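You operate a simulated robot arm through the tools that you are given. There is no shell and no other tool. Be economical: measure what you need, move in short steps, check, and stop when the job is done.

You are at the controls of a simulated two-armed robot. One attempt, no reset.

JOB
Take the blue cloth from the work table and lay it out flat on the front corner of the work table.

Only the result counts: the job must be done as asked and must still hold three seconds after the hand-in. Knocking over, shifting, dropping, spilling or breaking anything else fails it. Flat cloth is picked up by pressing the open fingertips on it (5 to 10 N) and closing them slowly along it; thin cloth reads only 2 to 8 mm in the jaws.

ROBOT AND FRAMES
Two 7-joint arms with two-finger parallel grippers on one trunk, on a base that drives. Base frame: it is fixed to the floor where the robot stands at the start and does not move with it; the origin is under the middle of the robot, x ahead of it, y to its left, z up; the surface under the hand at the start is at about z = 900. Units: mm, rad, N and s.
The left shoulder is at the start at [50, 168, 1107], the right one opposite. With the tool pointing down near the work surface each hand reaches from about 180 to 660 mm from the robot's upright axis, wherever it stands, measured 20 degrees to its own side. Places, roughly: front corner of the work table [2000, 0, 900]. Payload 1.57 kg a hand.
The tool frame of a hand sits at the grasp point between the pads (the TCP): z along the fingers, y along the line on which they close. The tips reach 30 mm beyond it. Largest opening 80 mm; finger width 17, thickness 12; the body of the gripper, 40 by 82 mm, starts 80 mm behind the TCP.
Orientation is that of the tool frame in the base frame, as a unit quaternion [x, y, z, w]. With the fingers straight down and closing along the base's y, the tool's x points along the base's -x, its y along +y and its z along -z.

CONTROLS
- The arms move only by the tool jog_arm. It takes "left_series", "right_series" or both (then of equal length, played together; a hand with none holds still); each is a list of rows, each a list of 7 numbers: the turn, a rotation vector about the tool's x, y, z in rad, then the shift along the tool's x, y, z in mm, then the closure in counts, from 0 (fully open) to 255 (shut). In form: [[rx, ry, rz, x, y, z, claw], ...]. A call has 1 to 10 rows; each row is the pose to reach, as a shift and turn from the pose commanded when the call began, along the tool's axes at that moment. A row lasts 0.2 s, in which the tool goes at most 50 mm and 0.15 rad; a call with a longer step from one row to the next is refused whole, and so is a gripper value outside its range. A pose out of reach is approached as far as the arm can. The call stops where the force on the tool passes 40 N (or 10 N more than at its start, if that is more) or the arm is blocked; 0.2 s more then pass. Each finger travels about 45 mm/s and halts on what it meets, pressing with about 23 N; the grip force reading is that of the motor and also rises with nothing between the fingers. The clock runs only during rows and for 0.2 s after the last one: add rows that repeat a pose to give the fingers time. The reply holds the time, the measured pose of the TCP, the force on the tool along the base axes, the opening and the grip force, in the units named above and with some noise, with the torque about the TCP (base axes, N m) and any sound that the robot's microphone picked up.
- Cameras (640 x 400 px; columns grow to the right, rows downward): "scene" is now at [127.1, 11.2, 1314.1]; the picture's right is [0.13, -0.99, 0.00], its down [-0.59, -0.07, -0.81] and it looks along [0.80, 0.10, -0.59] (base axes); focal length 271 px, centre (320, 200). "left" rides on the left gripper at [72, 7, -122] in its tool frame; the picture's right is [-0.09, 1.00, 0.00], its down [-0.84, -0.08, -0.54] and it looks along [-0.54, -0.05, 0.84] (tool axes); focal length 238 px, centre (320, 200). "right" rides on the right gripper at [72, -7, -122] in its tool frame; the picture's right is [0.09, 1.00, 0.00], its down [-0.84, 0.08, -0.54] and it looks along [-0.54, 0.05, 0.84] (tool axes); focal length 238 px, centre (320, 200). There is no depth. A picture from a camera that has moved, and an enlarged one, comes with that camera's place and axes in the base frame and with its lens.
- get_image(camera): a new picture of that camera. It takes no simulated time.
- slide_trunk(by): slides the trunk up (or, below 0, down) by that many mm; the arms and the scene camera ride with it, the base frame stays. It gives what a move gives, with no picture.
- base_move(legs): drives the robot by 1 to 6 legs, each [ahead, left, turn to the left] in mm, mm and rad, along the robot's own axes; the way and the turn of a leg run together, so that a leg with both is an arc; at most 1500 mm and 3.142 rad a leg. The arms and the cameras ride along, it lands a little off, and it stops where it bumps. It gives what a move gives.
- pan_tilt(pan, tilt): turns the head with the scene camera to pan (to the left, within 1.396 rad either way) and tilt (down, from -0.506 to 1.204), counted from straight ahead of the robot. It gives what a move gives.
- inspect(camera, box): a new picture of the part [left, top, right, bottom] of that camera's present view, enlarged. It takes no simulated time.
- close_job(): hands the job in; it is judged then, once.

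Work in short steps. Places have to be worked out from the pictures, the camera data and where the tool is seen: move nearer, look again, correct. Check each grasp and each placing, and mend what went wrong. You have 120 turns and 92 pictures in all, those below and enlarged ones among them. Open the grippers and draw the arms clear of the work before you hand the job in, unless the task says otherwise; then end with one line.

The tools are called after "Emit:" as a command line: name --argument value ..., lists and objects as JSON in quotes. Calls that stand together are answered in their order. jog_arm: Moves the arms, as the interface text tells. Its arguments: {"type":"object","properties":{"left_series":{"type":"array"},"right_series":{"type":"array"}},"required":[]} The other tools are called the same way: slide_trunk (by) slides the trunk up or down; base_move (legs) drives the base; pan_tilt (pan, tilt) turns the head that bears the scene camera; get_image (camera) takes a picture; inspect (camera, box) takes an enlarged picture of a part of a camera's view; close_job () hands the job in.

At the start:

```text
t: 0.0
left_position: [427.1, 194.1, 1082.2]
left_tcp_rot: [-0.001, 1.0, 0.0, 0.0]
left_force: [0.3, 0.3, -0.3]
left_torque: [0.01, -0.01, -0.01]
left_width: 80.1
left_grip_force: 0.0
right_position: [496.4, -209.0, 1046.4]
right_tcp_rot: [0.0, 1.0, 0.0, 0.0]
right_force: [0.9, -0.1, -0.4]
right_torque: [0.01, 0.03, -0.03]
right_width: 80.0
right_grip_force: 0.1
trunk travel left (down, up): [-275.0, 168.0]
robot x, y, heading: [0.0, -0.4, 0.0]
head pan, tilt: [0.126, 0.632]
```

scene: 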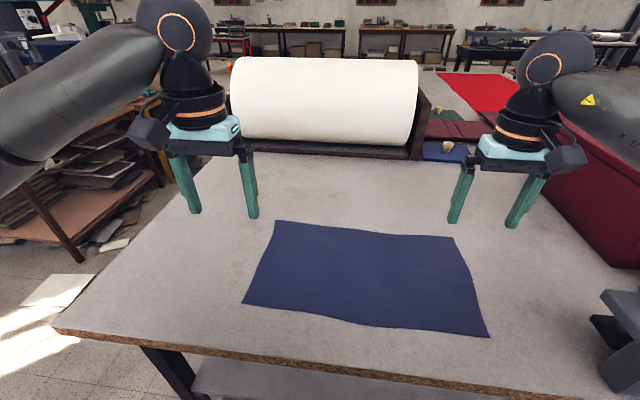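
right: 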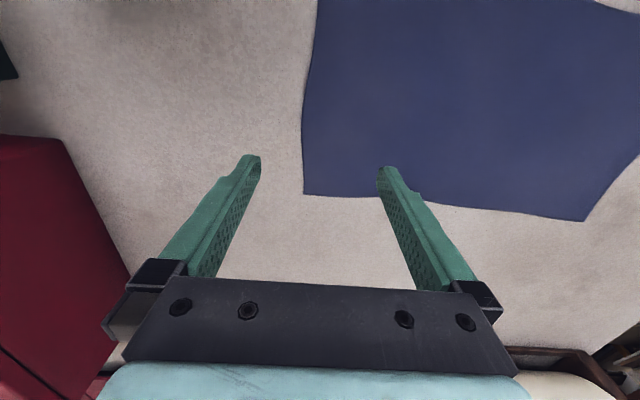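
left: 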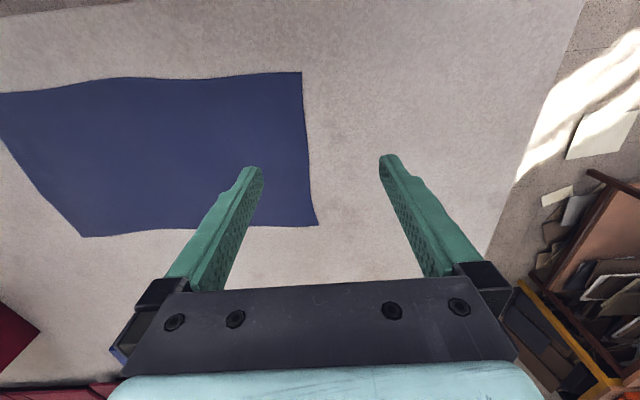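

The blue cloth lies ahead at about x 370–595, y −222..176. I look further ahead to find the front corner of the table (given as x≈2000).

Emit:
pan_tilt --pan 0.0 --tilt 0.25

Emit:
get_image --camera "scene"

```text
t: 0.8
left_position: [427.2, 196.1, 1080.7]
left_tcp_rot: [0.0, 1.0, 0.0, -0.001]
left_force: [0.5, -0.5, 0.1]
left_torque: [0.0, 0.02, -0.01]
left_width: 80.1
left_grip_force: 0.0
right_position: [497.0, -209.4, 1046.5]
right_tcp_rot: [-0.001, 1.0, -0.001, 0.0]
right_force: [-0.4, 0.0, -0.5]
right_torque: [0.0, -0.01, 0.0]
right_width: 80.1
right_grip_force: 0.0
trunk travel left (down, up): [-275.0, 168.0]
robot x, y, heading: [0.7, 1.3, 0.002]
head pan, tilt: [0.0, 0.25]
```

```text
88 pictures are left
camera scene: at [133.8, 0.2, 1348.9], right [0.0, -1.0, 0.0], down [-0.25, 0.0, -0.97], along [0.97, 0.0, -0.25], focal length 271 px, centre (320, 200)
```

scene: 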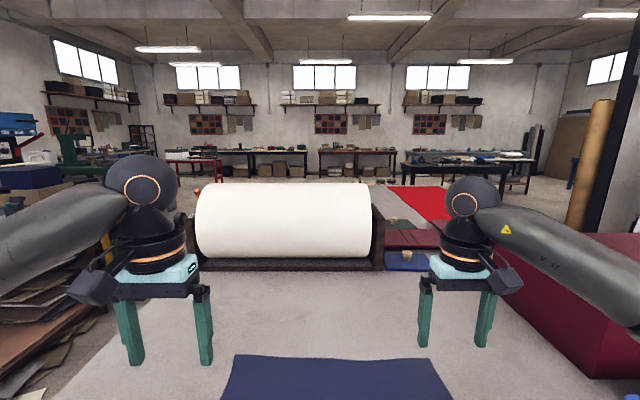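

The roll hides what lies beyond. I raise the trunk for a higher view (arms ride up, free of obstacles) and enlarge.

Emit:
slide_trunk --by 160

Emit:
pan_tilt --pan 0.0 --tilt 0.45

Emit:
get_image --camera "scene"

Emit:
inspect --camera "scene" --box '[320, 80, 520, 205]'

```text
t: 2.7
left_position: [427.8, 195.4, 1242.3]
left_tcp_rot: [-0.001, 1.0, 0.0, -0.001]
left_force: [0.1, -0.3, 0.7]
left_torque: [0.01, 0.0, 0.03]
left_width: 79.9
left_grip_force: 0.0
right_position: [496.7, -209.3, 1205.6]
right_tcp_rot: [-0.001, 1.0, 0.0, 0.0]
right_force: [0.2, -0.8, 0.3]
right_torque: [0.02, -0.03, 0.01]
right_width: 80.3
right_grip_force: 0.1
trunk travel left (down, up): [-435.0, 8.0]
robot x, y, heading: [2.5, -1.1, 0.002]
head pan, tilt: [0.0, 0.25]
```

```text
t: 3.4
left_position: [427.2, 194.7, 1243.4]
left_tcp_rot: [-0.001, 1.0, 0.0, 0.001]
left_force: [-0.4, -0.1, -0.2]
left_torque: [0.02, 0.02, 0.0]
left_width: 79.9
left_grip_force: 0.1
right_position: [495.5, -209.5, 1207.2]
right_tcp_rot: [0.0, 1.0, 0.0, 0.0]
right_force: [0.1, -0.4, 0.4]
right_torque: [0.03, 0.0, 0.01]
right_width: 80.0
right_grip_force: 0.1
trunk travel left (down, up): [-435.0, 8.0]
robot x, y, heading: [2.7, -0.1, 0.002]
head pan, tilt: [0.0, 0.45]
```

```text
87 pictures are left
camera scene: at [132.3, 0.2, 1490.4], right [0.0, -1.0, 0.0], down [-0.43, 0.0, -0.9], along [0.9, 0.0, -0.43], focal length 271 px, centre (320, 200)
```

scene: 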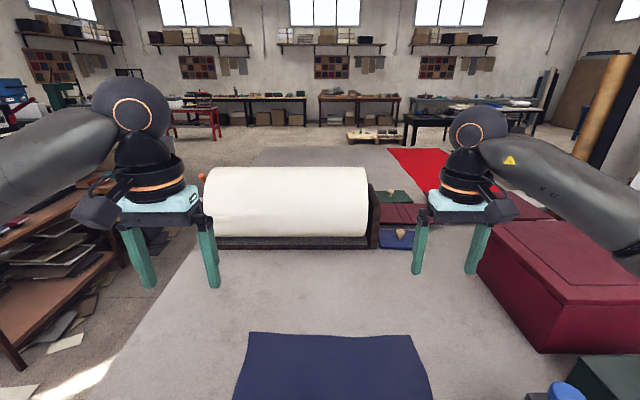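

```text
3.20 times, centred on (420, 142) of scene
camera zoom: at [132.3, 0.2, 1490.4], right [0.0, -1.0, 0.0], down [-0.43, 0.0, -0.9], along [0.9, 0.0, -0.43], focal length 867 px, centre (0, 384)
```

zoom: 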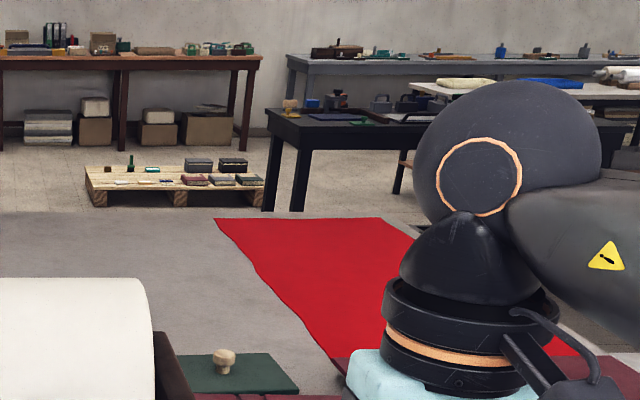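

The table is a long one (x≈290..2420, left edge y≈460); the far part is behind the roll. I look left and right for a route around.

Emit:
pan_tilt --pan 0.8 --tilt 0.5

Emit:
get_image --camera "scene"

Emit:
pan_tilt --pan -0.8 --tilt 0.5

Emit:
get_image --camera "scene"

```text
t: 4.5
left_position: [428.0, 194.8, 1242.2]
left_tcp_rot: [0.0, 1.0, 0.0, 0.0]
left_force: [0.6, -0.4, 1.0]
left_torque: [-0.01, 0.0, 0.03]
left_width: 80.1
left_grip_force: 0.0
right_position: [496.5, -208.1, 1207.0]
right_tcp_rot: [0.0, 1.0, 0.0, 0.0]
right_force: [0.0, -0.6, 0.4]
right_torque: [0.04, 0.0, -0.01]
right_width: 80.0
right_grip_force: 0.1
trunk travel left (down, up): [-435.0, 8.0]
robot x, y, heading: [-1.4, 0.6, -0.0]
head pan, tilt: [0.799, 0.499]
```

```text
85 pictures are left
camera scene: at [103.9, 65.4, 1485.9], right [0.72, -0.7, 0.0], down [-0.33, -0.34, -0.88], along [0.61, 0.63, -0.48], focal length 271 px, centre (320, 200)
```

scene: 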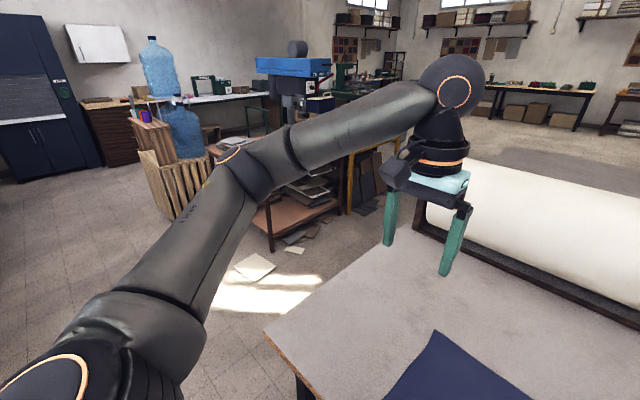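

```text
t: 6.2
left_position: [427.5, 194.3, 1242.6]
left_tcp_rot: [0.0, 1.0, 0.0, 0.001]
left_force: [0.0, 0.4, 0.0]
left_torque: [0.0, -0.01, 0.03]
left_width: 80.0
left_grip_force: 0.1
right_position: [496.8, -209.6, 1207.3]
right_tcp_rot: [0.0, 1.0, 0.0, 0.001]
right_force: [0.1, 0.2, -0.6]
right_torque: [0.0, 0.01, -0.02]
right_width: 80.0
right_grip_force: 0.1
trunk travel left (down, up): [-435.0, 8.0]
robot x, y, heading: [-2.9, -2.9, 0.002]
head pan, tilt: [-0.799, 0.499]
```

```text
84 pictures are left
camera scene: at [103.9, -65.0, 1485.9], right [-0.72, -0.7, 0.0], down [-0.33, 0.34, -0.88], along [0.61, -0.63, -0.48], focal length 271 px, centre (320, 200)
```

scene: 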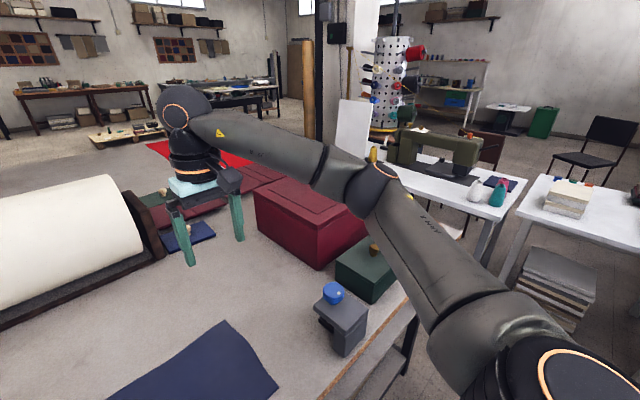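

Left corridor (y≈460–1600) is clear to drive through. First the pickup: I look at the cloth straight down, trunk lowered again.

Emit:
slide_trunk --by -160

Emit:
pan_tilt --pan 0.0 --tilt 0.9

Emit:
get_image --camera "scene"

```text
t: 8.0
left_position: [427.8, 194.8, 1082.4]
left_tcp_rot: [-0.001, 1.0, 0.0, -0.001]
left_force: [0.2, 0.0, 0.7]
left_torque: [-0.01, 0.03, -0.01]
left_width: 79.9
left_grip_force: 0.0
right_position: [495.7, -207.9, 1046.2]
right_tcp_rot: [0.001, 1.0, 0.0, -0.001]
right_force: [1.3, 0.5, 0.6]
right_torque: [-0.01, -0.01, 0.0]
right_width: 79.8
right_grip_force: 0.0
trunk travel left (down, up): [-275.0, 168.0]
robot x, y, heading: [0.8, 0.6, 0.002]
head pan, tilt: [-0.799, 0.499]
```

```text
t: 9.2
left_position: [426.3, 194.8, 1083.2]
left_tcp_rot: [-0.001, 1.0, 0.0, 0.0]
left_force: [0.5, -0.1, 0.1]
left_torque: [0.02, 0.01, 0.03]
left_width: 80.3
left_grip_force: 0.0
right_position: [496.1, -209.3, 1047.7]
right_tcp_rot: [0.0, 1.0, 0.0, 0.0]
right_force: [-1.1, -0.9, 0.4]
right_torque: [-0.03, -0.01, -0.01]
right_width: 80.2
right_grip_force: 0.1
trunk travel left (down, up): [-275.0, 168.0]
robot x, y, heading: [-0.5, 0.1, 0.004]
head pan, tilt: [0.0, 0.901]
```

```text
83 pictures are left
camera scene: at [115.9, 0.1, 1292.0], right [0.0, -1.0, 0.0], down [-0.78, 0.0, -0.62], along [0.62, 0.0, -0.78], focal length 271 px, centre (320, 200)
```

scene: 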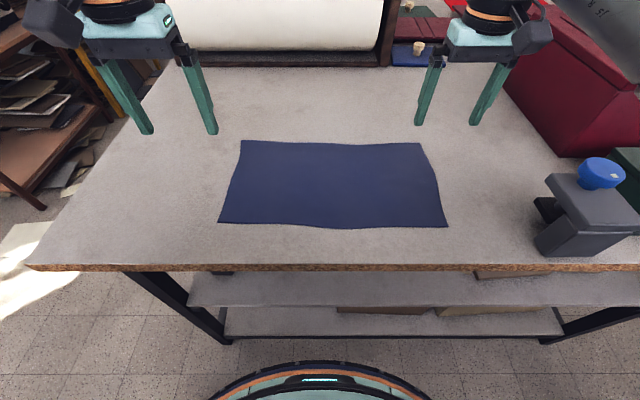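

Cloth near edge at x≈366–379, y from −220 to 178. I bring both hands above the two near corners, opening about 40 mm.

Emit:
jog_arm --left_series '[[0, 0, 0, 9, -14, 28, 128], [0, 0, 0, 18, -28, 56, 128], [0, 0, 0, 26, -42, 84, 128], [0, 0, 0, 35, -56.5, 112, 128], [0, 0, 0, 35, -56.5, 112, 128]]' --right_series '[[0, 0, 0, 27, 7, 19, 128], [0, 0, 0, 55, 14, 38, 128], [0, 0, 0, 82, 22, 57, 128], [0, 0, 0, 110, 29, 77, 128], [0, 0, 0, 110, 29, 77, 128]]'

Emit:
get_image --camera "left"

Emit:
get_image --camera "right"

Emit:
get_image --camera "scene"

```text
t: 10.4
left_position: [392.6, 138.6, 974.5]
left_tcp_rot: [0.0, 1.0, 0.001, 0.0]
left_force: [0.2, -0.7, 0.4]
left_torque: [-0.04, -0.01, 0.01]
left_width: 40.0
left_grip_force: 0.1
right_position: [386.7, -180.8, 967.6]
right_tcp_rot: [0.0, 1.0, -0.001, -0.001]
right_force: [0.5, -0.1, 0.0]
right_torque: [0.01, 0.01, -0.01]
right_width: 39.6
right_grip_force: 0.3
trunk travel left (down, up): [-275.0, 168.0]
robot x, y, heading: [-0.8, -5.1, 0.004]
head pan, tilt: [0.0, 0.901]
```

```text
82 pictures are left
camera left: at [321.4, 146.2, 1094.9], right [0.09, 1.0, 0.0], down [0.84, -0.08, 0.54], along [0.54, -0.05, -0.84], focal length 238 px, centre (320, 200)
```

left: 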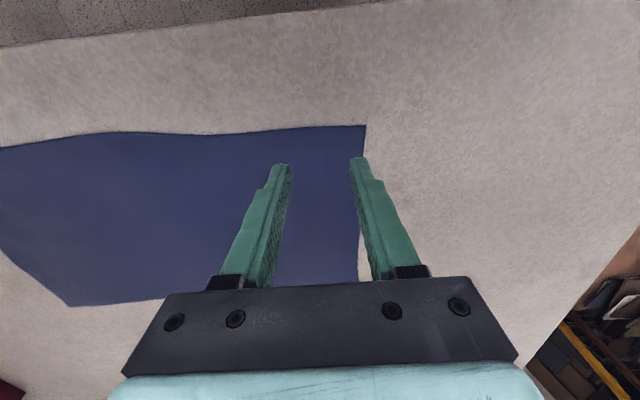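

```text
81 pictures are left
camera right: at [314.6, -186.7, 1089.4], right [-0.09, 1.0, 0.0], down [0.84, 0.08, 0.54], along [0.54, 0.05, -0.84], focal length 238 px, centre (320, 200)
```

right: 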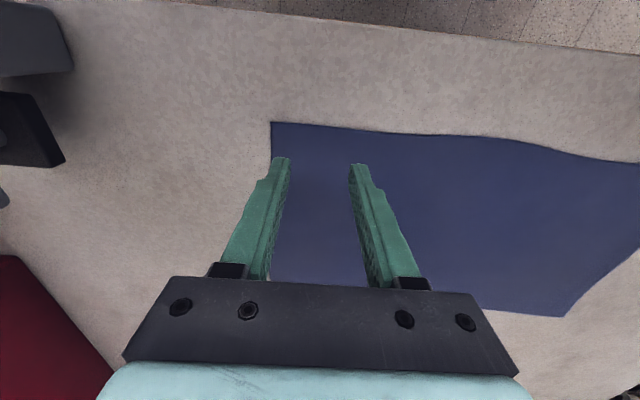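

```text
80 pictures are left
camera scene: at [115.9, 0.2, 1292.0], right [0.0, -1.0, 0.0], down [-0.78, 0.0, -0.62], along [0.62, 0.0, -0.78], focal length 271 px, centre (320, 200)
```

scene: 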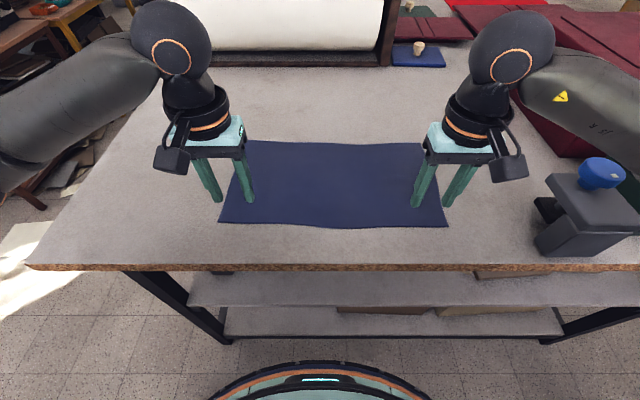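

Both hands sit just inside the near corners. I lower both to just over the surface (TCP ≈933).

Emit:
jog_arm --left_series '[[0, 0, 0, 0, 0, 15, 128], [0, 0, 0, 0, 0, 30, 128], [0, 0, 0, 0, 0, 37, 128], [0, 0, 0, 0, 0, 41, 128]]' --right_series '[[0, 0, 0, 0, 0, 12, 128], [0, 0, 0, 0, 0, 24, 128], [0, 0, 0, 0, 0, 30, 128], [0, 0, 0, 0, 0, 34, 128]]'

```text
t: 11.4
left_position: [392.7, 138.9, 932.5]
left_tcp_rot: [-0.001, 1.0, -0.001, 0.001]
left_force: [-0.3, 1.0, 7.5]
left_torque: [0.1, 0.03, 0.02]
left_width: 40.1
left_grip_force: 0.0
right_position: [386.5, -179.9, 935.5]
right_tcp_rot: [0.0, 1.0, 0.0, 0.0]
right_force: [-0.7, -0.3, -0.1]
right_torque: [0.01, 0.0, 0.0]
right_width: 39.9
right_grip_force: 0.1
trunk travel left (down, up): [-275.0, 168.0]
robot x, y, heading: [1.1, 3.9, -0.004]
head pan, tilt: [0.0, 0.901]
```

The left tips already press with 7.5 N; I lower the right ones a little until they press too.

Emit:
jog_arm --right_series '[[0, 0, 0, 0, 0, 1.5, 128], [0, 0, 0, 0, 0, 3, 128]]'

```text
t: 12.0
left_position: [392.6, 138.6, 932.3]
left_tcp_rot: [-0.001, 1.0, -0.001, 0.001]
left_force: [1.5, 2.2, 13.0]
left_torque: [0.16, -0.04, 0.0]
left_width: 39.9
left_grip_force: 0.1
right_position: [385.9, -180.5, 933.7]
right_tcp_rot: [0.001, 1.0, -0.001, 0.001]
right_force: [0.3, -0.1, 0.4]
right_torque: [-0.03, -0.01, -0.01]
right_width: 39.7
right_grip_force: 0.1
trunk travel left (down, up): [-275.0, 168.0]
robot x, y, heading: [-3.6, -0.8, -0.004]
head pan, tilt: [0.0, 0.901]
```

Left is now at 13 N, so I ease it by 0.7 mm, and lower the right by 2 mm.

Emit:
jog_arm --left_series '[[0, 0, 0, 0, 0, -0.5, 128], [0, 0, 0, 0, 0, -0.7, 128]]' --right_series '[[0, 0, 0, 0, 0, 1, 128], [0, 0, 0, 0, 0, 2, 128]]'

```text
t: 12.6
left_position: [391.5, 137.9, 932.1]
left_tcp_rot: [-0.001, 1.0, -0.001, 0.001]
left_force: [2.1, 1.3, 9.3]
left_torque: [0.05, -0.02, 0.01]
left_width: 39.7
left_grip_force: 0.1
right_position: [386.3, -181.5, 931.7]
right_tcp_rot: [0.001, 1.0, 0.0, 0.002]
right_force: [0.4, -2.4, 9.4]
right_torque: [-0.14, 0.06, 0.0]
right_width: 40.1
right_grip_force: 0.1
trunk travel left (down, up): [-275.0, 168.0]
robot x, y, heading: [-1.4, 1.9, 0.001]
head pan, tilt: [0.0, 0.901]
```

Both press with about 9 N; now I close slowly.

Emit:
jog_arm --left_series '[[0, 0, 0, 0, 0, 0, 140], [0, 0, 0, 0, 0, 0, 153], [0, 0, 0, 0, 0, 0, 166], [0, 0, 0, 0, 0, 0, 179], [0, 0, 0, 0, 0, 0, 192], [0, 0, 0, 0, 0, 0, 205], [0, 0, 0, 0, 0, 0, 218], [0, 0, 0, 0, 0, 0, 231], [0, 0, 0, 0, 0, 0, 244], [0, 0, 0, 0, 0, 0, 255]]' --right_series '[[0, 0, 0, 0, 0, 0, 140], [0, 0, 0, 0, 0, 0, 153], [0, 0, 0, 0, 0, 0, 166], [0, 0, 0, 0, 0, 0, 179], [0, 0, 0, 0, 0, 0, 192], [0, 0, 0, 0, 0, 0, 205], [0, 0, 0, 0, 0, 0, 218], [0, 0, 0, 0, 0, 0, 231], [0, 0, 0, 0, 0, 0, 244], [0, 0, 0, 0, 0, 0, 255]]'

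Emit:
get_image --camera "scene"

```text
t: 14.8
left_position: [391.4, 136.0, 932.7]
left_tcp_rot: [0.001, 1.0, -0.003, 0.0]
left_force: [-0.2, -20.1, 4.4]
left_torque: [-0.62, 0.01, 0.04]
left_width: 3.3
left_grip_force: 14.7
right_position: [384.1, -178.0, 931.1]
right_tcp_rot: [-0.001, 1.0, 0.002, 0.001]
right_force: [0.1, 16.7, 22.3]
right_torque: [0.39, 0.05, 0.03]
right_width: 2.9
right_grip_force: 23.2
trunk travel left (down, up): [-275.0, 168.0]
robot x, y, heading: [-5.7, 0.3, -0.005]
head pan, tilt: [0.0, 0.901]
```

```text
79 pictures are left
camera scene: at [114.1, 0.4, 1292.3], right [0.0, -1.0, 0.0], down [-0.78, 0.0, -0.62], along [0.62, 0.0, -0.78], focal length 271 px, centre (320, 200)
```

scene: 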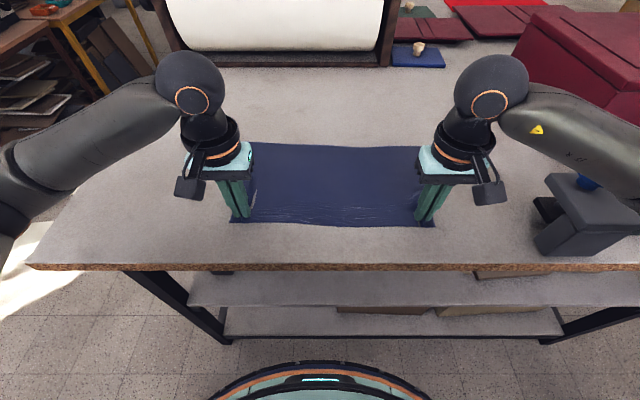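

Both jaws hold cloth (≈3 mm), stretched between the hands with ~18 N. I lift slowly and ease the hands 4 mm inward.

Emit:
jog_arm --left_series '[[0, 0, 0, 0, -4, -4, 255], [0, 0, 0, 0, -5, -20, 255], [0, 0, 0, 0, -5, -40, 255], [0, 0, 0, 0, -5, -60, 255], [0, 0, 0, 0, -5, -80, 255]]' --right_series '[[0, 0, 0, 0, 4, -4, 255], [0, 0, 0, 0, 5, -20, 255], [0, 0, 0, 0, 5, -40, 255], [0, 0, 0, 0, 5, -60, 255], [0, 0, 0, 0, 5, -80, 255]]'

Emit:
get_image --camera "scene"

```text
t: 16.0
left_position: [391.5, 131.8, 1012.4]
left_tcp_rot: [-0.001, 1.0, 0.0, 0.0]
left_force: [-0.2, -9.0, 0.5]
left_torque: [-0.28, 0.02, 0.02]
left_width: 2.6
left_grip_force: 23.0
right_position: [386.3, -176.4, 1010.5]
right_tcp_rot: [0.0, 1.0, 0.0, 0.0]
right_force: [0.6, 8.7, 0.1]
right_torque: [0.24, 0.02, -0.01]
right_width: 2.5
right_grip_force: 22.8
trunk travel left (down, up): [-275.0, 168.0]
robot x, y, heading: [-1.1, -2.3, 0.001]
head pan, tilt: [0.0, 0.901]
```

```text
78 pictures are left
camera scene: at [115.6, 0.2, 1292.0], right [0.0, -1.0, 0.0], down [-0.78, 0.0, -0.62], along [0.62, 0.0, -0.78], focal length 271 px, centre (320, 200)
```

scene: 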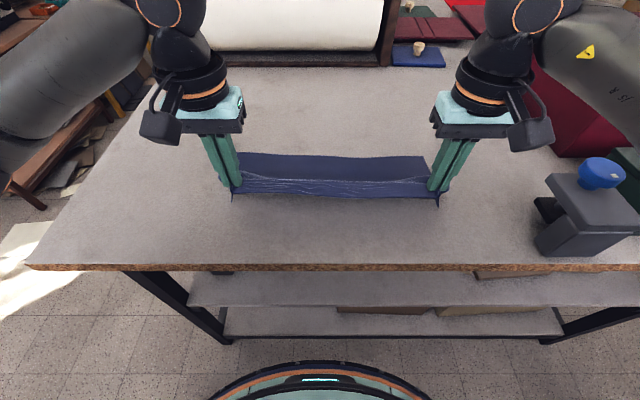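

The held edge is well taken. I ease 3 mm more inward, lift by arms 60 mm, then trunk 165 mm.

Emit:
jog_arm --left_series '[[0, 0, 0, 0, -3, -20, 255], [0, 0, 0, 0, -3, -40, 255], [0, 0, 0, 0, -3, -60, 255]]' --right_series '[[0, 0, 0, 0, 3, -20, 255], [0, 0, 0, 0, 3, -40, 255], [0, 0, 0, 0, 3, -60, 255]]'

Emit:
slide_trunk --by 160

Emit:
get_image --camera "scene"

```text
t: 16.8
left_position: [394.8, 131.7, 1070.0]
left_tcp_rot: [-0.001, 1.0, -0.001, 0.0]
left_force: [-0.2, -3.1, -0.5]
left_torque: [-0.13, -0.02, 0.01]
left_width: 2.5
left_grip_force: 23.1
right_position: [386.8, -173.6, 1070.6]
right_tcp_rot: [0.0, 1.0, 0.0, 0.0]
right_force: [0.3, 3.0, -0.7]
right_torque: [0.12, 0.02, 0.03]
right_width: 2.4
right_grip_force: 22.9
trunk travel left (down, up): [-275.0, 168.0]
robot x, y, heading: [-3.1, 1.9, 0.001]
head pan, tilt: [0.0, 0.901]
```

```text
t: 18.6
left_position: [393.6, 130.6, 1230.3]
left_tcp_rot: [-0.001, 1.0, 0.0, 0.0]
left_force: [-0.1, -3.6, -0.3]
left_torque: [-0.11, 0.0, 0.01]
left_width: 2.5
left_grip_force: 22.8
right_position: [385.9, -172.9, 1229.8]
right_tcp_rot: [-0.001, 1.0, -0.001, 0.0]
right_force: [0.6, 2.6, -0.3]
right_torque: [0.13, -0.01, 0.02]
right_width: 2.5
right_grip_force: 23.1
trunk travel left (down, up): [-435.0, 8.0]
robot x, y, heading: [-0.1, -1.7, 0.001]
head pan, tilt: [0.0, 0.901]
```

```text
77 pictures are left
camera scene: at [116.1, 0.2, 1452.0], right [0.0, -1.0, 0.0], down [-0.78, 0.0, -0.62], along [0.62, 0.0, -0.78], focal length 271 px, centre (320, 200)
```

scene: 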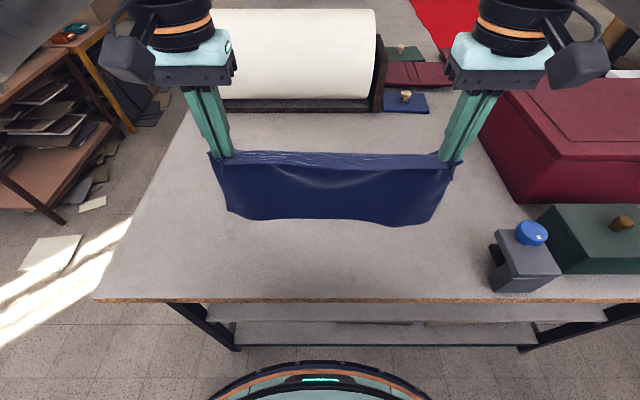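

The cloth hangs cleanly. I drive: back a bit, left 950, then forward along the left corridor, then look at the far part of the table.

Emit:
base_move --legs '[[-40, 0, 0], [0, 950, 0], [1000, 0, 0]]'

Emit:
pan_tilt --pan -0.5 --tilt 0.6

Emit:
get_image --camera "scene"

```text
t: 32.6
left_position: [1375.9, 1047.9, 1230.1]
left_tcp_rot: [0.012, 1.0, 0.0, 0.0]
left_force: [-0.3, -3.5, 0.6]
left_torque: [-0.09, 0.01, 0.0]
left_width: 2.5
left_grip_force: 22.9
right_position: [1358.4, 745.3, 1230.9]
right_tcp_rot: [0.013, 1.0, 0.0, 0.0]
right_force: [0.3, 3.2, 0.4]
right_torque: [0.06, -0.04, 0.02]
right_width: 2.2
right_grip_force: 22.7
trunk travel left (down, up): [-435.0, 8.0]
robot x, y, heading: [975.7, 929.1, -0.024]
head pan, tilt: [0.0, 0.901]
```

```text
t: 33.5
left_position: [1373.8, 1047.6, 1230.2]
left_tcp_rot: [0.013, 1.0, 0.0, 0.0]
left_force: [0.0, -2.7, 0.4]
left_torque: [-0.12, 0.02, 0.02]
left_width: 2.4
left_grip_force: 23.1
right_position: [1358.8, 745.8, 1230.3]
right_tcp_rot: [0.013, 1.0, -0.001, 0.001]
right_force: [-0.2, 3.5, 0.1]
right_torque: [0.08, 0.03, 0.0]
right_width: 2.4
right_grip_force: 23.0
trunk travel left (down, up): [-435.0, 8.0]
robot x, y, heading: [979.2, 928.0, -0.024]
head pan, tilt: [-0.499, 0.6]
```

```text
76 pictures are left
camera scene: at [1093.6, 883.1, 1476.8], right [-0.5, -0.87, 0.0], down [-0.49, 0.28, -0.82], along [0.71, -0.41, -0.57], focal length 271 px, centre (320, 200)
```

scene: 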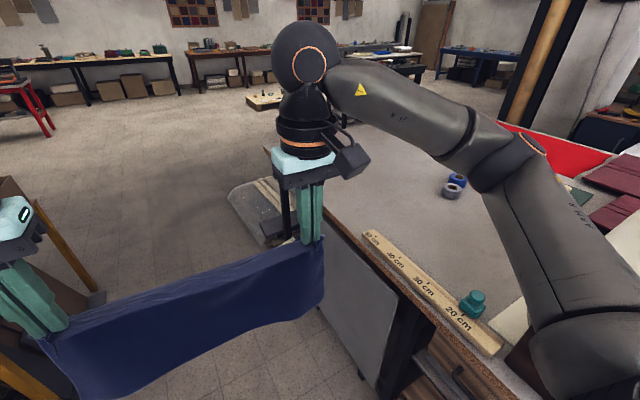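

The far part shows a ruler, a small green object and two tape rolls along the left; the far-left corner is about [2340–2420, 480]. I drive on 1150 and look down at it.

Emit:
base_move --legs '[[0, 40, 0.024], [1100, 0, 0]]'

Emit:
pan_tilt --pan -1.35 --tilt 0.6

Emit:
get_image --camera "scene"

```text
t: 39.9
left_position: [2490.2, 1090.6, 1229.7]
left_tcp_rot: [0.004, 1.0, -0.001, 0.0]
left_force: [-0.4, -2.2, -0.1]
left_torque: [-0.11, 0.02, 0.0]
left_width: 2.4
left_grip_force: 22.9
right_position: [2480.6, 786.7, 1230.6]
right_tcp_rot: [0.004, 1.0, 0.0, 0.0]
right_force: [0.1, 3.6, -0.4]
right_torque: [0.07, -0.01, 0.0]
right_width: 2.6
right_grip_force: 23.2
trunk travel left (down, up): [-435.0, 8.0]
robot x, y, heading: [2098.2, 961.8, -0.007]
head pan, tilt: [-0.499, 0.6]
```

```text
t: 41.0
left_position: [2490.2, 1090.3, 1229.9]
left_tcp_rot: [0.003, 1.0, -0.001, -0.001]
left_force: [-0.5, -2.3, -0.6]
left_torque: [-0.08, 0.02, 0.0]
left_width: 2.6
left_grip_force: 22.9
right_position: [2481.2, 787.4, 1230.9]
right_tcp_rot: [0.004, 1.0, 0.0, 0.0]
right_force: [0.2, 3.5, -0.6]
right_torque: [0.06, -0.01, 0.01]
right_width: 2.5
right_grip_force: 23.2
trunk travel left (down, up): [-435.0, 8.0]
robot x, y, heading: [2096.8, 961.8, -0.01]
head pan, tilt: [-1.349, 0.6]
```

```text
75 pictures are left
camera scene: at [2154.1, 876.9, 1476.8], right [-0.98, -0.21, 0.0], down [-0.12, 0.55, -0.83], along [0.18, -0.81, -0.56], focal length 271 px, centre (320, 200)
```

scene: 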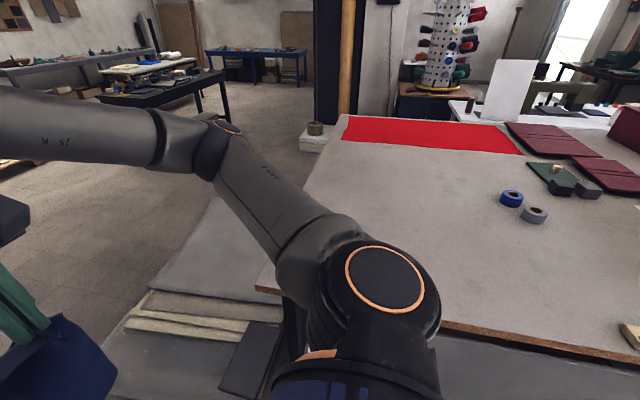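

The corner at [2410, 472] is clear over roughly x 1750–2400, y −250..450. I turn right 90°, shift to x≈2190 and approach the table to y≈770.

Emit:
base_move --legs '[[0, 0, -1.56], [0, 90, 0]]'

Emit:
pan_tilt --pan 0.0 --tilt 0.8

Emit:
get_image --camera "scene"

```text
t: 46.3
left_position: [2312.0, 568.9, 1230.3]
left_tcp_rot: [0.708, 0.706, 0.0, -0.001]
left_force: [-2.6, -0.3, 0.0]
left_torque: [0.0, 0.11, 0.03]
left_width: 2.6
left_grip_force: 23.2
right_position: [2007.7, 577.3, 1229.2]
right_tcp_rot: [0.708, 0.706, 0.0, 0.001]
right_force: [2.7, -0.6, -0.4]
right_torque: [-0.01, -0.08, 0.06]
right_width: 2.4
right_grip_force: 22.8
trunk travel left (down, up): [-435.0, 8.0]
robot x, y, heading: [2180.6, 964.0, -1.576]
head pan, tilt: [-1.349, 0.6]
```

```text
t: 47.8
left_position: [2312.5, 569.2, 1231.0]
left_tcp_rot: [0.708, 0.706, -0.001, -0.002]
left_force: [-2.7, -0.1, -0.1]
left_torque: [-0.01, 0.03, 0.01]
left_width: 2.3
left_grip_force: 23.4
right_position: [2008.2, 577.7, 1230.7]
right_tcp_rot: [0.708, 0.706, 0.0, 0.0]
right_force: [3.2, -0.2, 0.2]
right_torque: [-0.02, -0.08, 0.03]
right_width: 2.3
right_grip_force: 22.7
trunk travel left (down, up): [-435.0, 8.0]
robot x, y, heading: [2181.4, 963.1, -1.573]
head pan, tilt: [0.0, 0.799]
```

```text
74 pictures are left
camera scene: at [2182.2, 842.7, 1459.9], right [-1.0, 0.0, 0.0], down [0.0, 0.72, -0.7], along [0.0, -0.7, -0.72], focal length 271 px, centre (320, 200)
```

scene: 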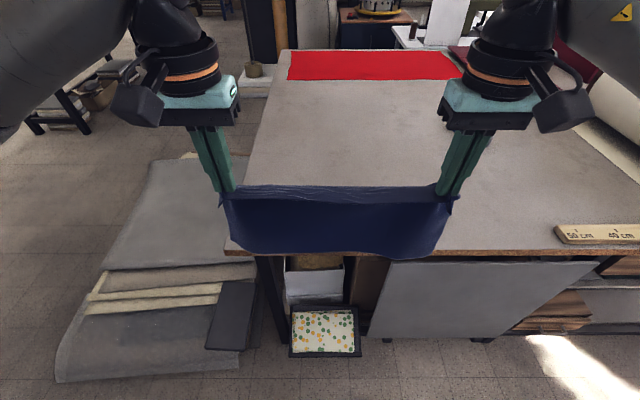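

The way is clear (the dotted tray stands at y≈467, base will stop at ≈505). I drive ahead 190.

Emit:
base_move --legs '[[190, 0, 0]]'

Emit:
pan_tilt --pan 0.0 --tilt 0.85

Emit:
get_image --camera "scene"

```text
t: 49.3
left_position: [2308.8, 375.4, 1230.0]
left_tcp_rot: [0.71, 0.704, -0.001, -0.001]
left_force: [-2.4, -0.1, -1.5]
left_torque: [0.01, 0.11, 0.01]
left_width: 2.3
left_grip_force: 22.6
right_position: [2006.5, 383.6, 1230.7]
right_tcp_rot: [0.71, 0.705, 0.0, 0.0]
right_force: [2.7, 0.6, -0.7]
right_torque: [0.03, -0.09, 0.05]
right_width: 2.4
right_grip_force: 22.7
trunk travel left (down, up): [-435.0, 8.0]
robot x, y, heading: [2179.2, 771.7, -1.574]
head pan, tilt: [0.0, 0.799]
```

```text
t: 50.0
left_position: [2308.6, 376.6, 1231.0]
left_tcp_rot: [0.709, 0.705, 0.0, -0.001]
left_force: [-2.1, -0.1, 0.3]
left_torque: [0.01, 0.07, 0.03]
left_width: 2.3
left_grip_force: 23.1
right_position: [2005.0, 385.6, 1230.7]
right_tcp_rot: [0.71, 0.704, 0.001, 0.0]
right_force: [2.3, -0.1, -0.6]
right_torque: [-0.01, -0.1, 0.04]
right_width: 2.5
right_grip_force: 23.3
trunk travel left (down, up): [-435.0, 8.0]
robot x, y, heading: [2182.2, 771.7, -1.582]
head pan, tilt: [0.0, 0.85]
```

```text
73 pictures are left
camera scene: at [2180.7, 653.6, 1455.9], right [-1.0, 0.01, 0.0], down [0.01, 0.75, -0.66], along [0.0, -0.66, -0.75], focal length 271 px, centre (320, 200)
```

scene: 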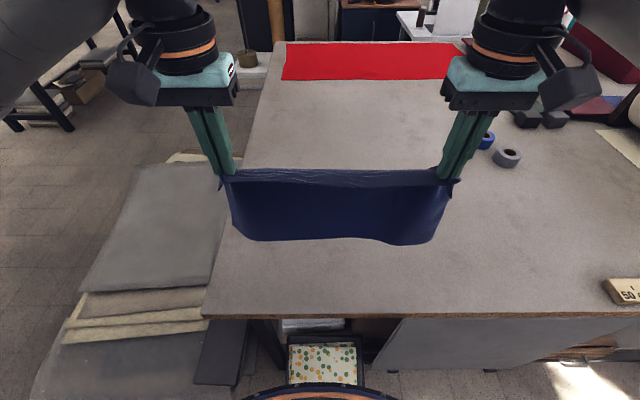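

Hands are at y≈380, z 1230. I move them 212 mm forward over the table, gently so the cloth does not swing.

Emit:
jog_arm --left_series '[[0, 0, 0, -15, 0, 0, 255], [0, 0, 0, -38, 0, 0, 255], [0, 0, 0, -64, 0, 0, 255], [0, 0, 0, -90, 0, 0, 255], [0, 0, 0, -116, 0, 0, 255], [0, 0, 0, -142, 0, 0, 255], [0, 0, 0, -168, 0, 0, 255], [0, 0, 0, -190, 0, 0, 255], [0, 0, 0, -204, 0, 0, 255], [0, 0, 0, -212, 0, 0, 255]]' --right_series '[[0, 0, 0, -15, 0, 0, 255], [0, 0, 0, -38, 0, 0, 255], [0, 0, 0, -64, 0, 0, 255], [0, 0, 0, -90, 0, 0, 255], [0, 0, 0, -116, 0, 0, 255], [0, 0, 0, -142, 0, 0, 255], [0, 0, 0, -168, 0, 0, 255], [0, 0, 0, -190, 0, 0, 255], [0, 0, 0, -204, 0, 0, 255], [0, 0, 0, -212, 0, 0, 255]]'

Emit:
slide_trunk --by -90

Emit:
get_image --camera "scene"

Emit:
get_image --camera "left"

```text
t: 52.2
left_position: [2309.0, 175.5, 1230.2]
left_tcp_rot: [0.711, 0.704, -0.002, -0.001]
left_force: [-3.3, 0.7, -1.2]
left_torque: [0.02, 0.15, 0.02]
left_width: 2.6
left_grip_force: 22.8
left hand out of reach, approached as far as the arm can: row 10
right_position: [2006.4, 173.2, 1229.9]
right_tcp_rot: [0.708, 0.706, -0.001, 0.001]
right_force: [4.1, -0.7, -0.4]
right_torque: [-0.02, -0.12, 0.04]
right_width: 2.0
right_grip_force: 23.1
trunk travel left (down, up): [-435.0, 8.0]
robot x, y, heading: [2183.0, 769.2, -1.58]
head pan, tilt: [0.0, 0.85]
```

```text
t: 53.4
left_position: [2309.2, 175.7, 1140.0]
left_tcp_rot: [0.709, 0.705, 0.0, -0.001]
left_force: [-5.4, -0.4, 0.8]
left_torque: [0.0, 0.18, 0.07]
left_width: 2.4
left_grip_force: 23.2
right_position: [2004.1, 174.5, 1139.7]
right_tcp_rot: [0.709, 0.705, -0.001, 0.0]
right_force: [5.4, -0.2, -0.5]
right_torque: [0.0, -0.17, 0.06]
right_width: 2.4
right_grip_force: 22.7
trunk travel left (down, up): [-345.0, 98.0]
robot x, y, heading: [2180.6, 773.4, -1.581]
head pan, tilt: [0.0, 0.85]
```

```text
72 pictures are left
camera scene: at [2180.7, 653.8, 1366.0], right [-1.0, 0.01, 0.0], down [0.01, 0.75, -0.66], along [0.0, -0.66, -0.75], focal length 271 px, centre (320, 200)
```

scene: 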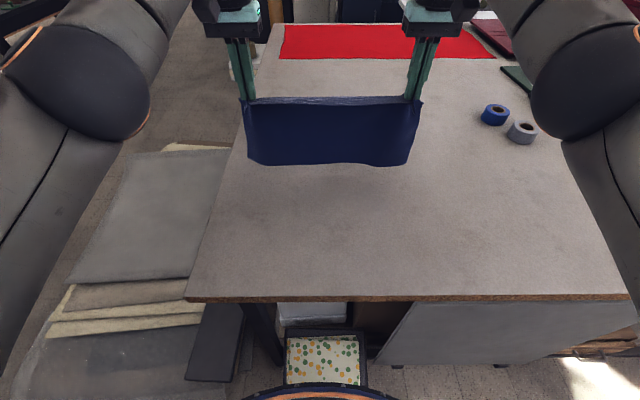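

```text
71 pictures are left
camera left: at [2317.1, 247.5, 1261.9], right [1.0, -0.1, 0.0], down [-0.08, -0.84, 0.54], along [-0.05, -0.54, -0.84], focal length 238 px, centre (320, 200)
```

left: 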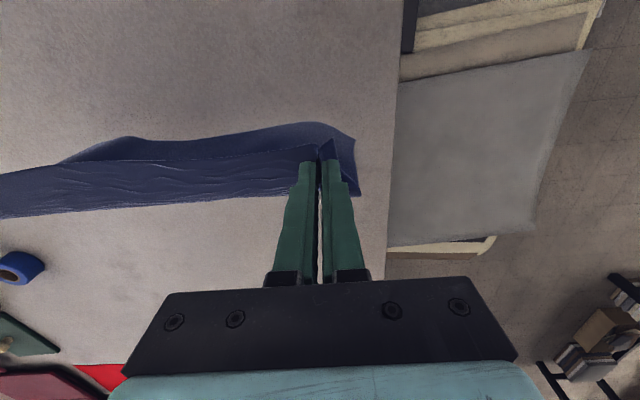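

Cloth bottom hangs just above the table. I now lower while drawing the hands back so the free edge trails on the table — first half.

Emit:
jog_arm --left_series '[[0, 0, 0, 5, 0, 10, 255], [0, 0, 0, 12, 0, 20, 255], [0, 0, 0, 25, 0, 30, 255], [0, 0, 0, 40, 0, 40, 255], [0, 0, 0, 53, 0, 48, 255], [0, 0, 0, 66, 0, 55, 255], [0, 0, 0, 78, 0, 63, 255], [0, 0, 0, 90, 0, 70, 255], [0, 0, 0, 103, 0, 80, 255], [0, 0, 0, 115, 0, 90, 255]]' --right_series '[[0, 0, 0, 5, 0, 10, 255], [0, 0, 0, 12, 0, 20, 255], [0, 0, 0, 25, 0, 30, 255], [0, 0, 0, 40, 0, 40, 255], [0, 0, 0, 53, 0, 48, 255], [0, 0, 0, 66, 0, 55, 255], [0, 0, 0, 78, 0, 63, 255], [0, 0, 0, 90, 0, 70, 255], [0, 0, 0, 103, 0, 80, 255], [0, 0, 0, 115, 0, 90, 255]]'

Emit:
get_image --camera "scene"

Emit:
get_image --camera "left"

```text
t: 55.6
left_position: [2309.5, 292.5, 1049.7]
left_tcp_rot: [0.709, 0.705, 0.0, 0.0]
left_force: [-3.9, 0.4, -0.2]
left_torque: [0.01, 0.11, 0.04]
left_width: 2.6
left_grip_force: 23.2
right_position: [2005.7, 288.4, 1049.9]
right_tcp_rot: [0.71, 0.705, -0.001, 0.001]
right_force: [4.2, 0.4, -0.1]
right_torque: [0.0, -0.09, 0.01]
right_width: 2.4
right_grip_force: 22.9
trunk travel left (down, up): [-345.0, 98.0]
robot x, y, heading: [2177.1, 770.2, -1.575]
head pan, tilt: [0.0, 0.85]
```

```text
70 pictures are left
camera scene: at [2180.7, 653.7, 1366.0], right [-1.0, 0.01, 0.0], down [0.01, 0.75, -0.66], along [0.0, -0.66, -0.75], focal length 271 px, centre (320, 200)
```

scene: 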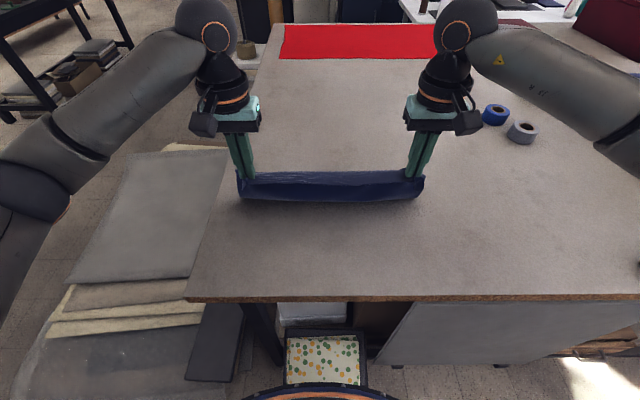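

```text
69 pictures are left
camera left: at [2317.4, 363.7, 1171.7], right [1.0, -0.1, 0.0], down [-0.08, -0.84, 0.54], along [-0.05, -0.54, -0.84], focal length 238 px, centre (320, 200)
```

left: 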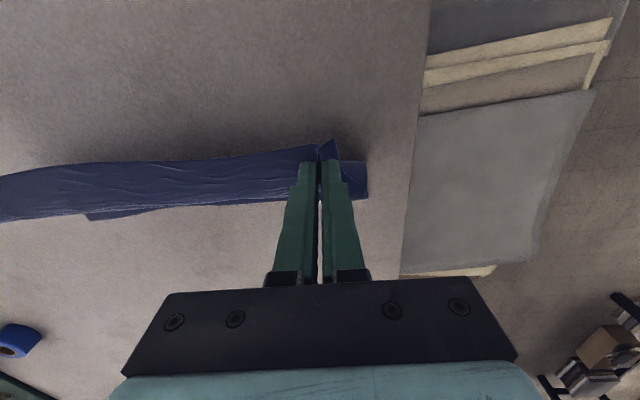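

The free edge trails away from the robot as wanted. I continue the second half down to about 8 mm above the surface.

Emit:
jog_arm --left_series '[[0, 0, 0, 13, 0, 10, 255], [0, 0, 0, 25, 0, 20, 255], [0, 0, 0, 36, 0, 30, 255], [0, 0, 0, 46, 0, 40, 255], [0, 0, 0, 55, 0, 51, 255], [0, 0, 0, 64, 0, 62, 255], [0, 0, 0, 73, 0, 74, 255], [0, 0, 0, 81, 0, 87, 255], [0, 0, 0, 88, 0, 99, 255], [0, 0, 0, 95, 0, 109, 255]]' --right_series '[[0, 0, 0, 13, 0, 10, 255], [0, 0, 0, 25, 0, 20, 255], [0, 0, 0, 36, 0, 30, 255], [0, 0, 0, 46, 0, 40, 255], [0, 0, 0, 55, 0, 51, 255], [0, 0, 0, 64, 0, 62, 255], [0, 0, 0, 73, 0, 74, 255], [0, 0, 0, 81, 0, 87, 255], [0, 0, 0, 88, 0, 99, 255], [0, 0, 0, 95, 0, 109, 255]]'

Emit:
get_image --camera "scene"

Emit:
get_image --camera "left"

Emit:
get_image --camera "right"

```text
t: 57.8
left_position: [2311.7, 385.2, 940.9]
left_tcp_rot: [0.709, 0.706, 0.0, -0.002]
left_force: [-7.8, 0.0, 0.1]
left_torque: [0.01, 0.24, 0.04]
left_width: 2.3
left_grip_force: 23.3
right_position: [2006.3, 382.2, 942.2]
right_tcp_rot: [0.71, 0.705, 0.001, 0.002]
right_force: [8.4, -0.2, -1.1]
right_torque: [-0.01, -0.26, 0.07]
right_width: 2.3
right_grip_force: 23.1
trunk travel left (down, up): [-345.0, 98.0]
robot x, y, heading: [2183.0, 765.6, -1.581]
head pan, tilt: [0.0, 0.85]
```

```text
68 pictures are left
camera scene: at [2180.7, 653.6, 1365.9], right [-1.0, 0.01, 0.0], down [0.01, 0.75, -0.66], along [0.0, -0.66, -0.75], focal length 271 px, centre (320, 200)
```

scene: 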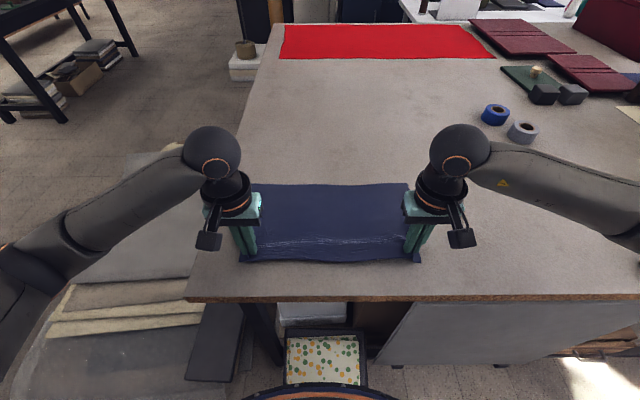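

```text
67 pictures are left
camera left: at [2319.8, 456.5, 1062.4], right [1.0, -0.1, 0.0], down [-0.08, -0.84, 0.54], along [-0.05, -0.54, -0.84], focal length 238 px, centre (320, 200)
```

left: 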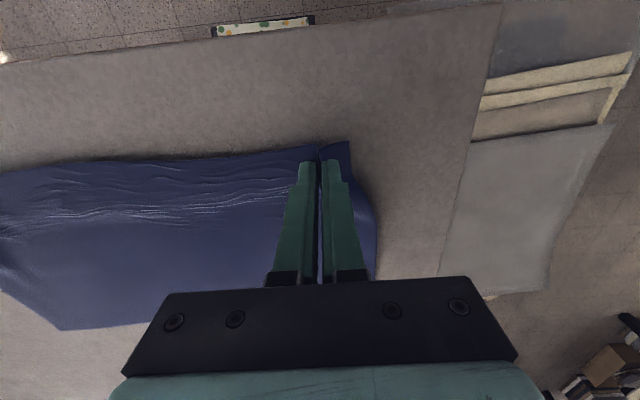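

```text
66 pictures are left
camera right: at [1997.9, 456.3, 1063.4], right [1.0, 0.09, 0.0], down [0.07, -0.84, 0.54], along [0.05, -0.54, -0.84], focal length 238 px, centre (320, 200)
```

right: 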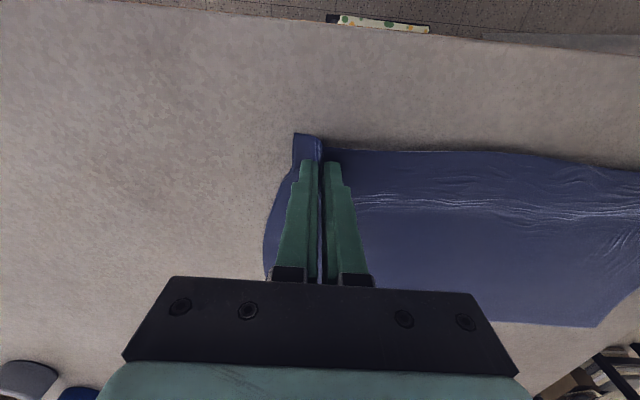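

Cloth is laid out nicely, only the held edge remains. I lower to touch the surface lightly.

Emit:
jog_arm --left_series '[[0, 0, 0, 1, 0, 4, 255], [0, 0, 0, 2, 0, 7, 255]]' --right_series '[[0, 0, 0, 1, 0, 4, 255], [0, 0, 0, 2, 0, 8, 255]]'

```text
t: 58.4
left_position: [2310.5, 387.9, 934.2]
left_tcp_rot: [0.709, 0.706, 0.001, 0.0]
left_force: [-6.3, -0.7, -0.4]
left_torque: [-0.01, 0.18, 0.03]
left_width: 2.5
left_grip_force: 22.7
right_position: [2005.7, 385.9, 932.8]
right_tcp_rot: [0.709, 0.705, 0.0, 0.001]
right_force: [6.7, 0.9, 0.5]
right_torque: [-0.01, -0.24, 0.08]
right_width: 2.5
right_grip_force: 22.6
trunk travel left (down, up): [-345.0, 98.0]
robot x, y, heading: [2182.7, 774.2, -1.581]
head pan, tilt: [0.0, 0.85]
```

Just above contact. I go down 2 mm more for a light press.

Emit:
jog_arm --left_series '[[0, 0, 0, 0, 0, 1, 255], [0, 0, 0, 0, 0, 2, 255]]' --right_series '[[0, 0, 0, 0, 0, 0.6, 255], [0, 0, 0, 0, 0, 1.2, 255]]'

```text
t: 59.0
left_position: [2310.8, 386.6, 932.0]
left_tcp_rot: [0.71, 0.704, -0.001, 0.0]
left_force: [-5.3, 0.6, 0.5]
left_torque: [-0.03, 0.17, 0.06]
left_width: 2.5
left_grip_force: 22.9
right_position: [2004.8, 384.3, 931.0]
right_tcp_rot: [0.71, 0.704, -0.001, 0.0]
right_force: [5.6, 1.0, 5.6]
right_torque: [0.05, -0.13, 0.03]
right_width: 2.5
right_grip_force: 22.9
trunk travel left (down, up): [-345.0, 98.0]
robot x, y, heading: [2182.6, 772.6, -1.582]
head pan, tilt: [0.0, 0.85]
```

The right touches (5.6 N); left goes 1 mm lower, then I open both slowly to ~45 mm to spread the pinched folds.

Emit:
jog_arm --left_series '[[0, 0, 0, 0, 0, 1, 255], [0, 0, 0, 0, 0, 1, 243], [0, 0, 0, 0, 0, 1, 230], [0, 0, 0, 0, 0, 1, 216], [0, 0, 0, 0, 0, 1, 202], [0, 0, 0, 0, 0, 1, 188], [0, 0, 0, 0, 0, 1, 174], [0, 0, 0, 0, 0, 1, 160], [0, 0, 0, 0, 0, 1, 146], [0, 0, 0, 0, 0, 1, 132]]' --right_series '[[0, 0, 0, 0, 0, 0, 255], [0, 0, 0, 0, 0, 0, 243], [0, 0, 0, 0, 0, 0, 230], [0, 0, 0, 0, 0, 0, 216], [0, 0, 0, 0, 0, 0, 202], [0, 0, 0, 0, 0, 0, 188], [0, 0, 0, 0, 0, 0, 174], [0, 0, 0, 0, 0, 0, 160], [0, 0, 0, 0, 0, 0, 146], [0, 0, 0, 0, 0, 0, 132]]'

Emit:
get_image --camera "left"

Emit:
get_image --camera "right"

```text
t: 61.2
left_position: [2311.8, 386.7, 932.0]
left_tcp_rot: [0.71, 0.705, -0.002, 0.0]
left_force: [-0.2, 0.5, 2.4]
left_torque: [0.01, 0.0, -0.01]
left_width: 36.9
left_grip_force: 0.2
right_position: [2007.0, 386.1, 932.3]
right_tcp_rot: [0.71, 0.704, 0.0, 0.002]
right_force: [0.5, -0.6, 11.3]
right_torque: [0.04, 0.06, -0.03]
right_width: 32.4
right_grip_force: 0.0
trunk travel left (down, up): [-345.0, 98.0]
robot x, y, heading: [2184.6, 771.9, -1.577]
head pan, tilt: [0.0, 0.85]
```

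```text
65 pictures are left
camera left: at [2319.6, 460.0, 1053.1], right [1.0, -0.1, 0.0], down [-0.08, -0.84, 0.54], along [-0.05, -0.54, -0.84], focal length 238 px, centre (320, 200)
```

left: 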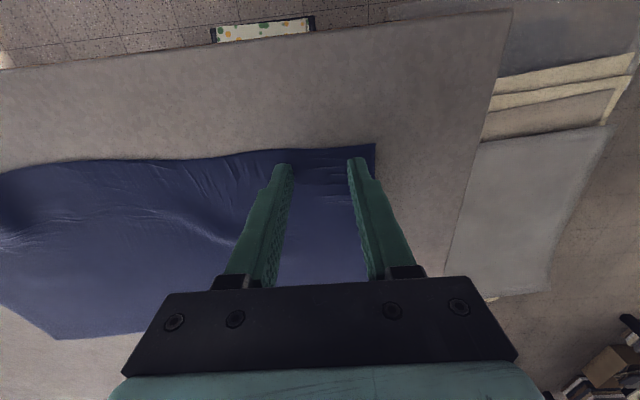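

```text
64 pictures are left
camera right: at [1999.5, 458.5, 1053.0], right [1.0, 0.09, 0.0], down [0.07, -0.84, 0.54], along [0.05, -0.54, -0.84], focal length 238 px, centre (320, 200)
```

right: 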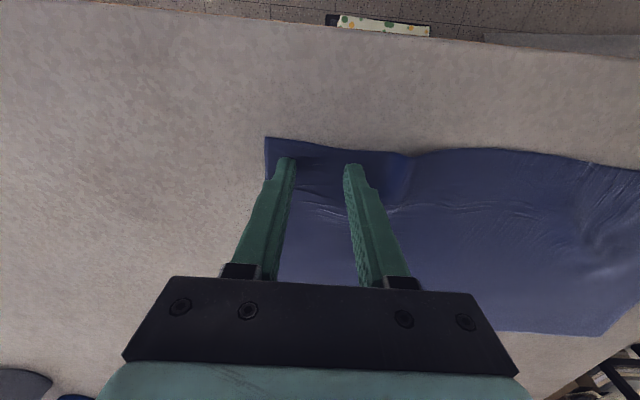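

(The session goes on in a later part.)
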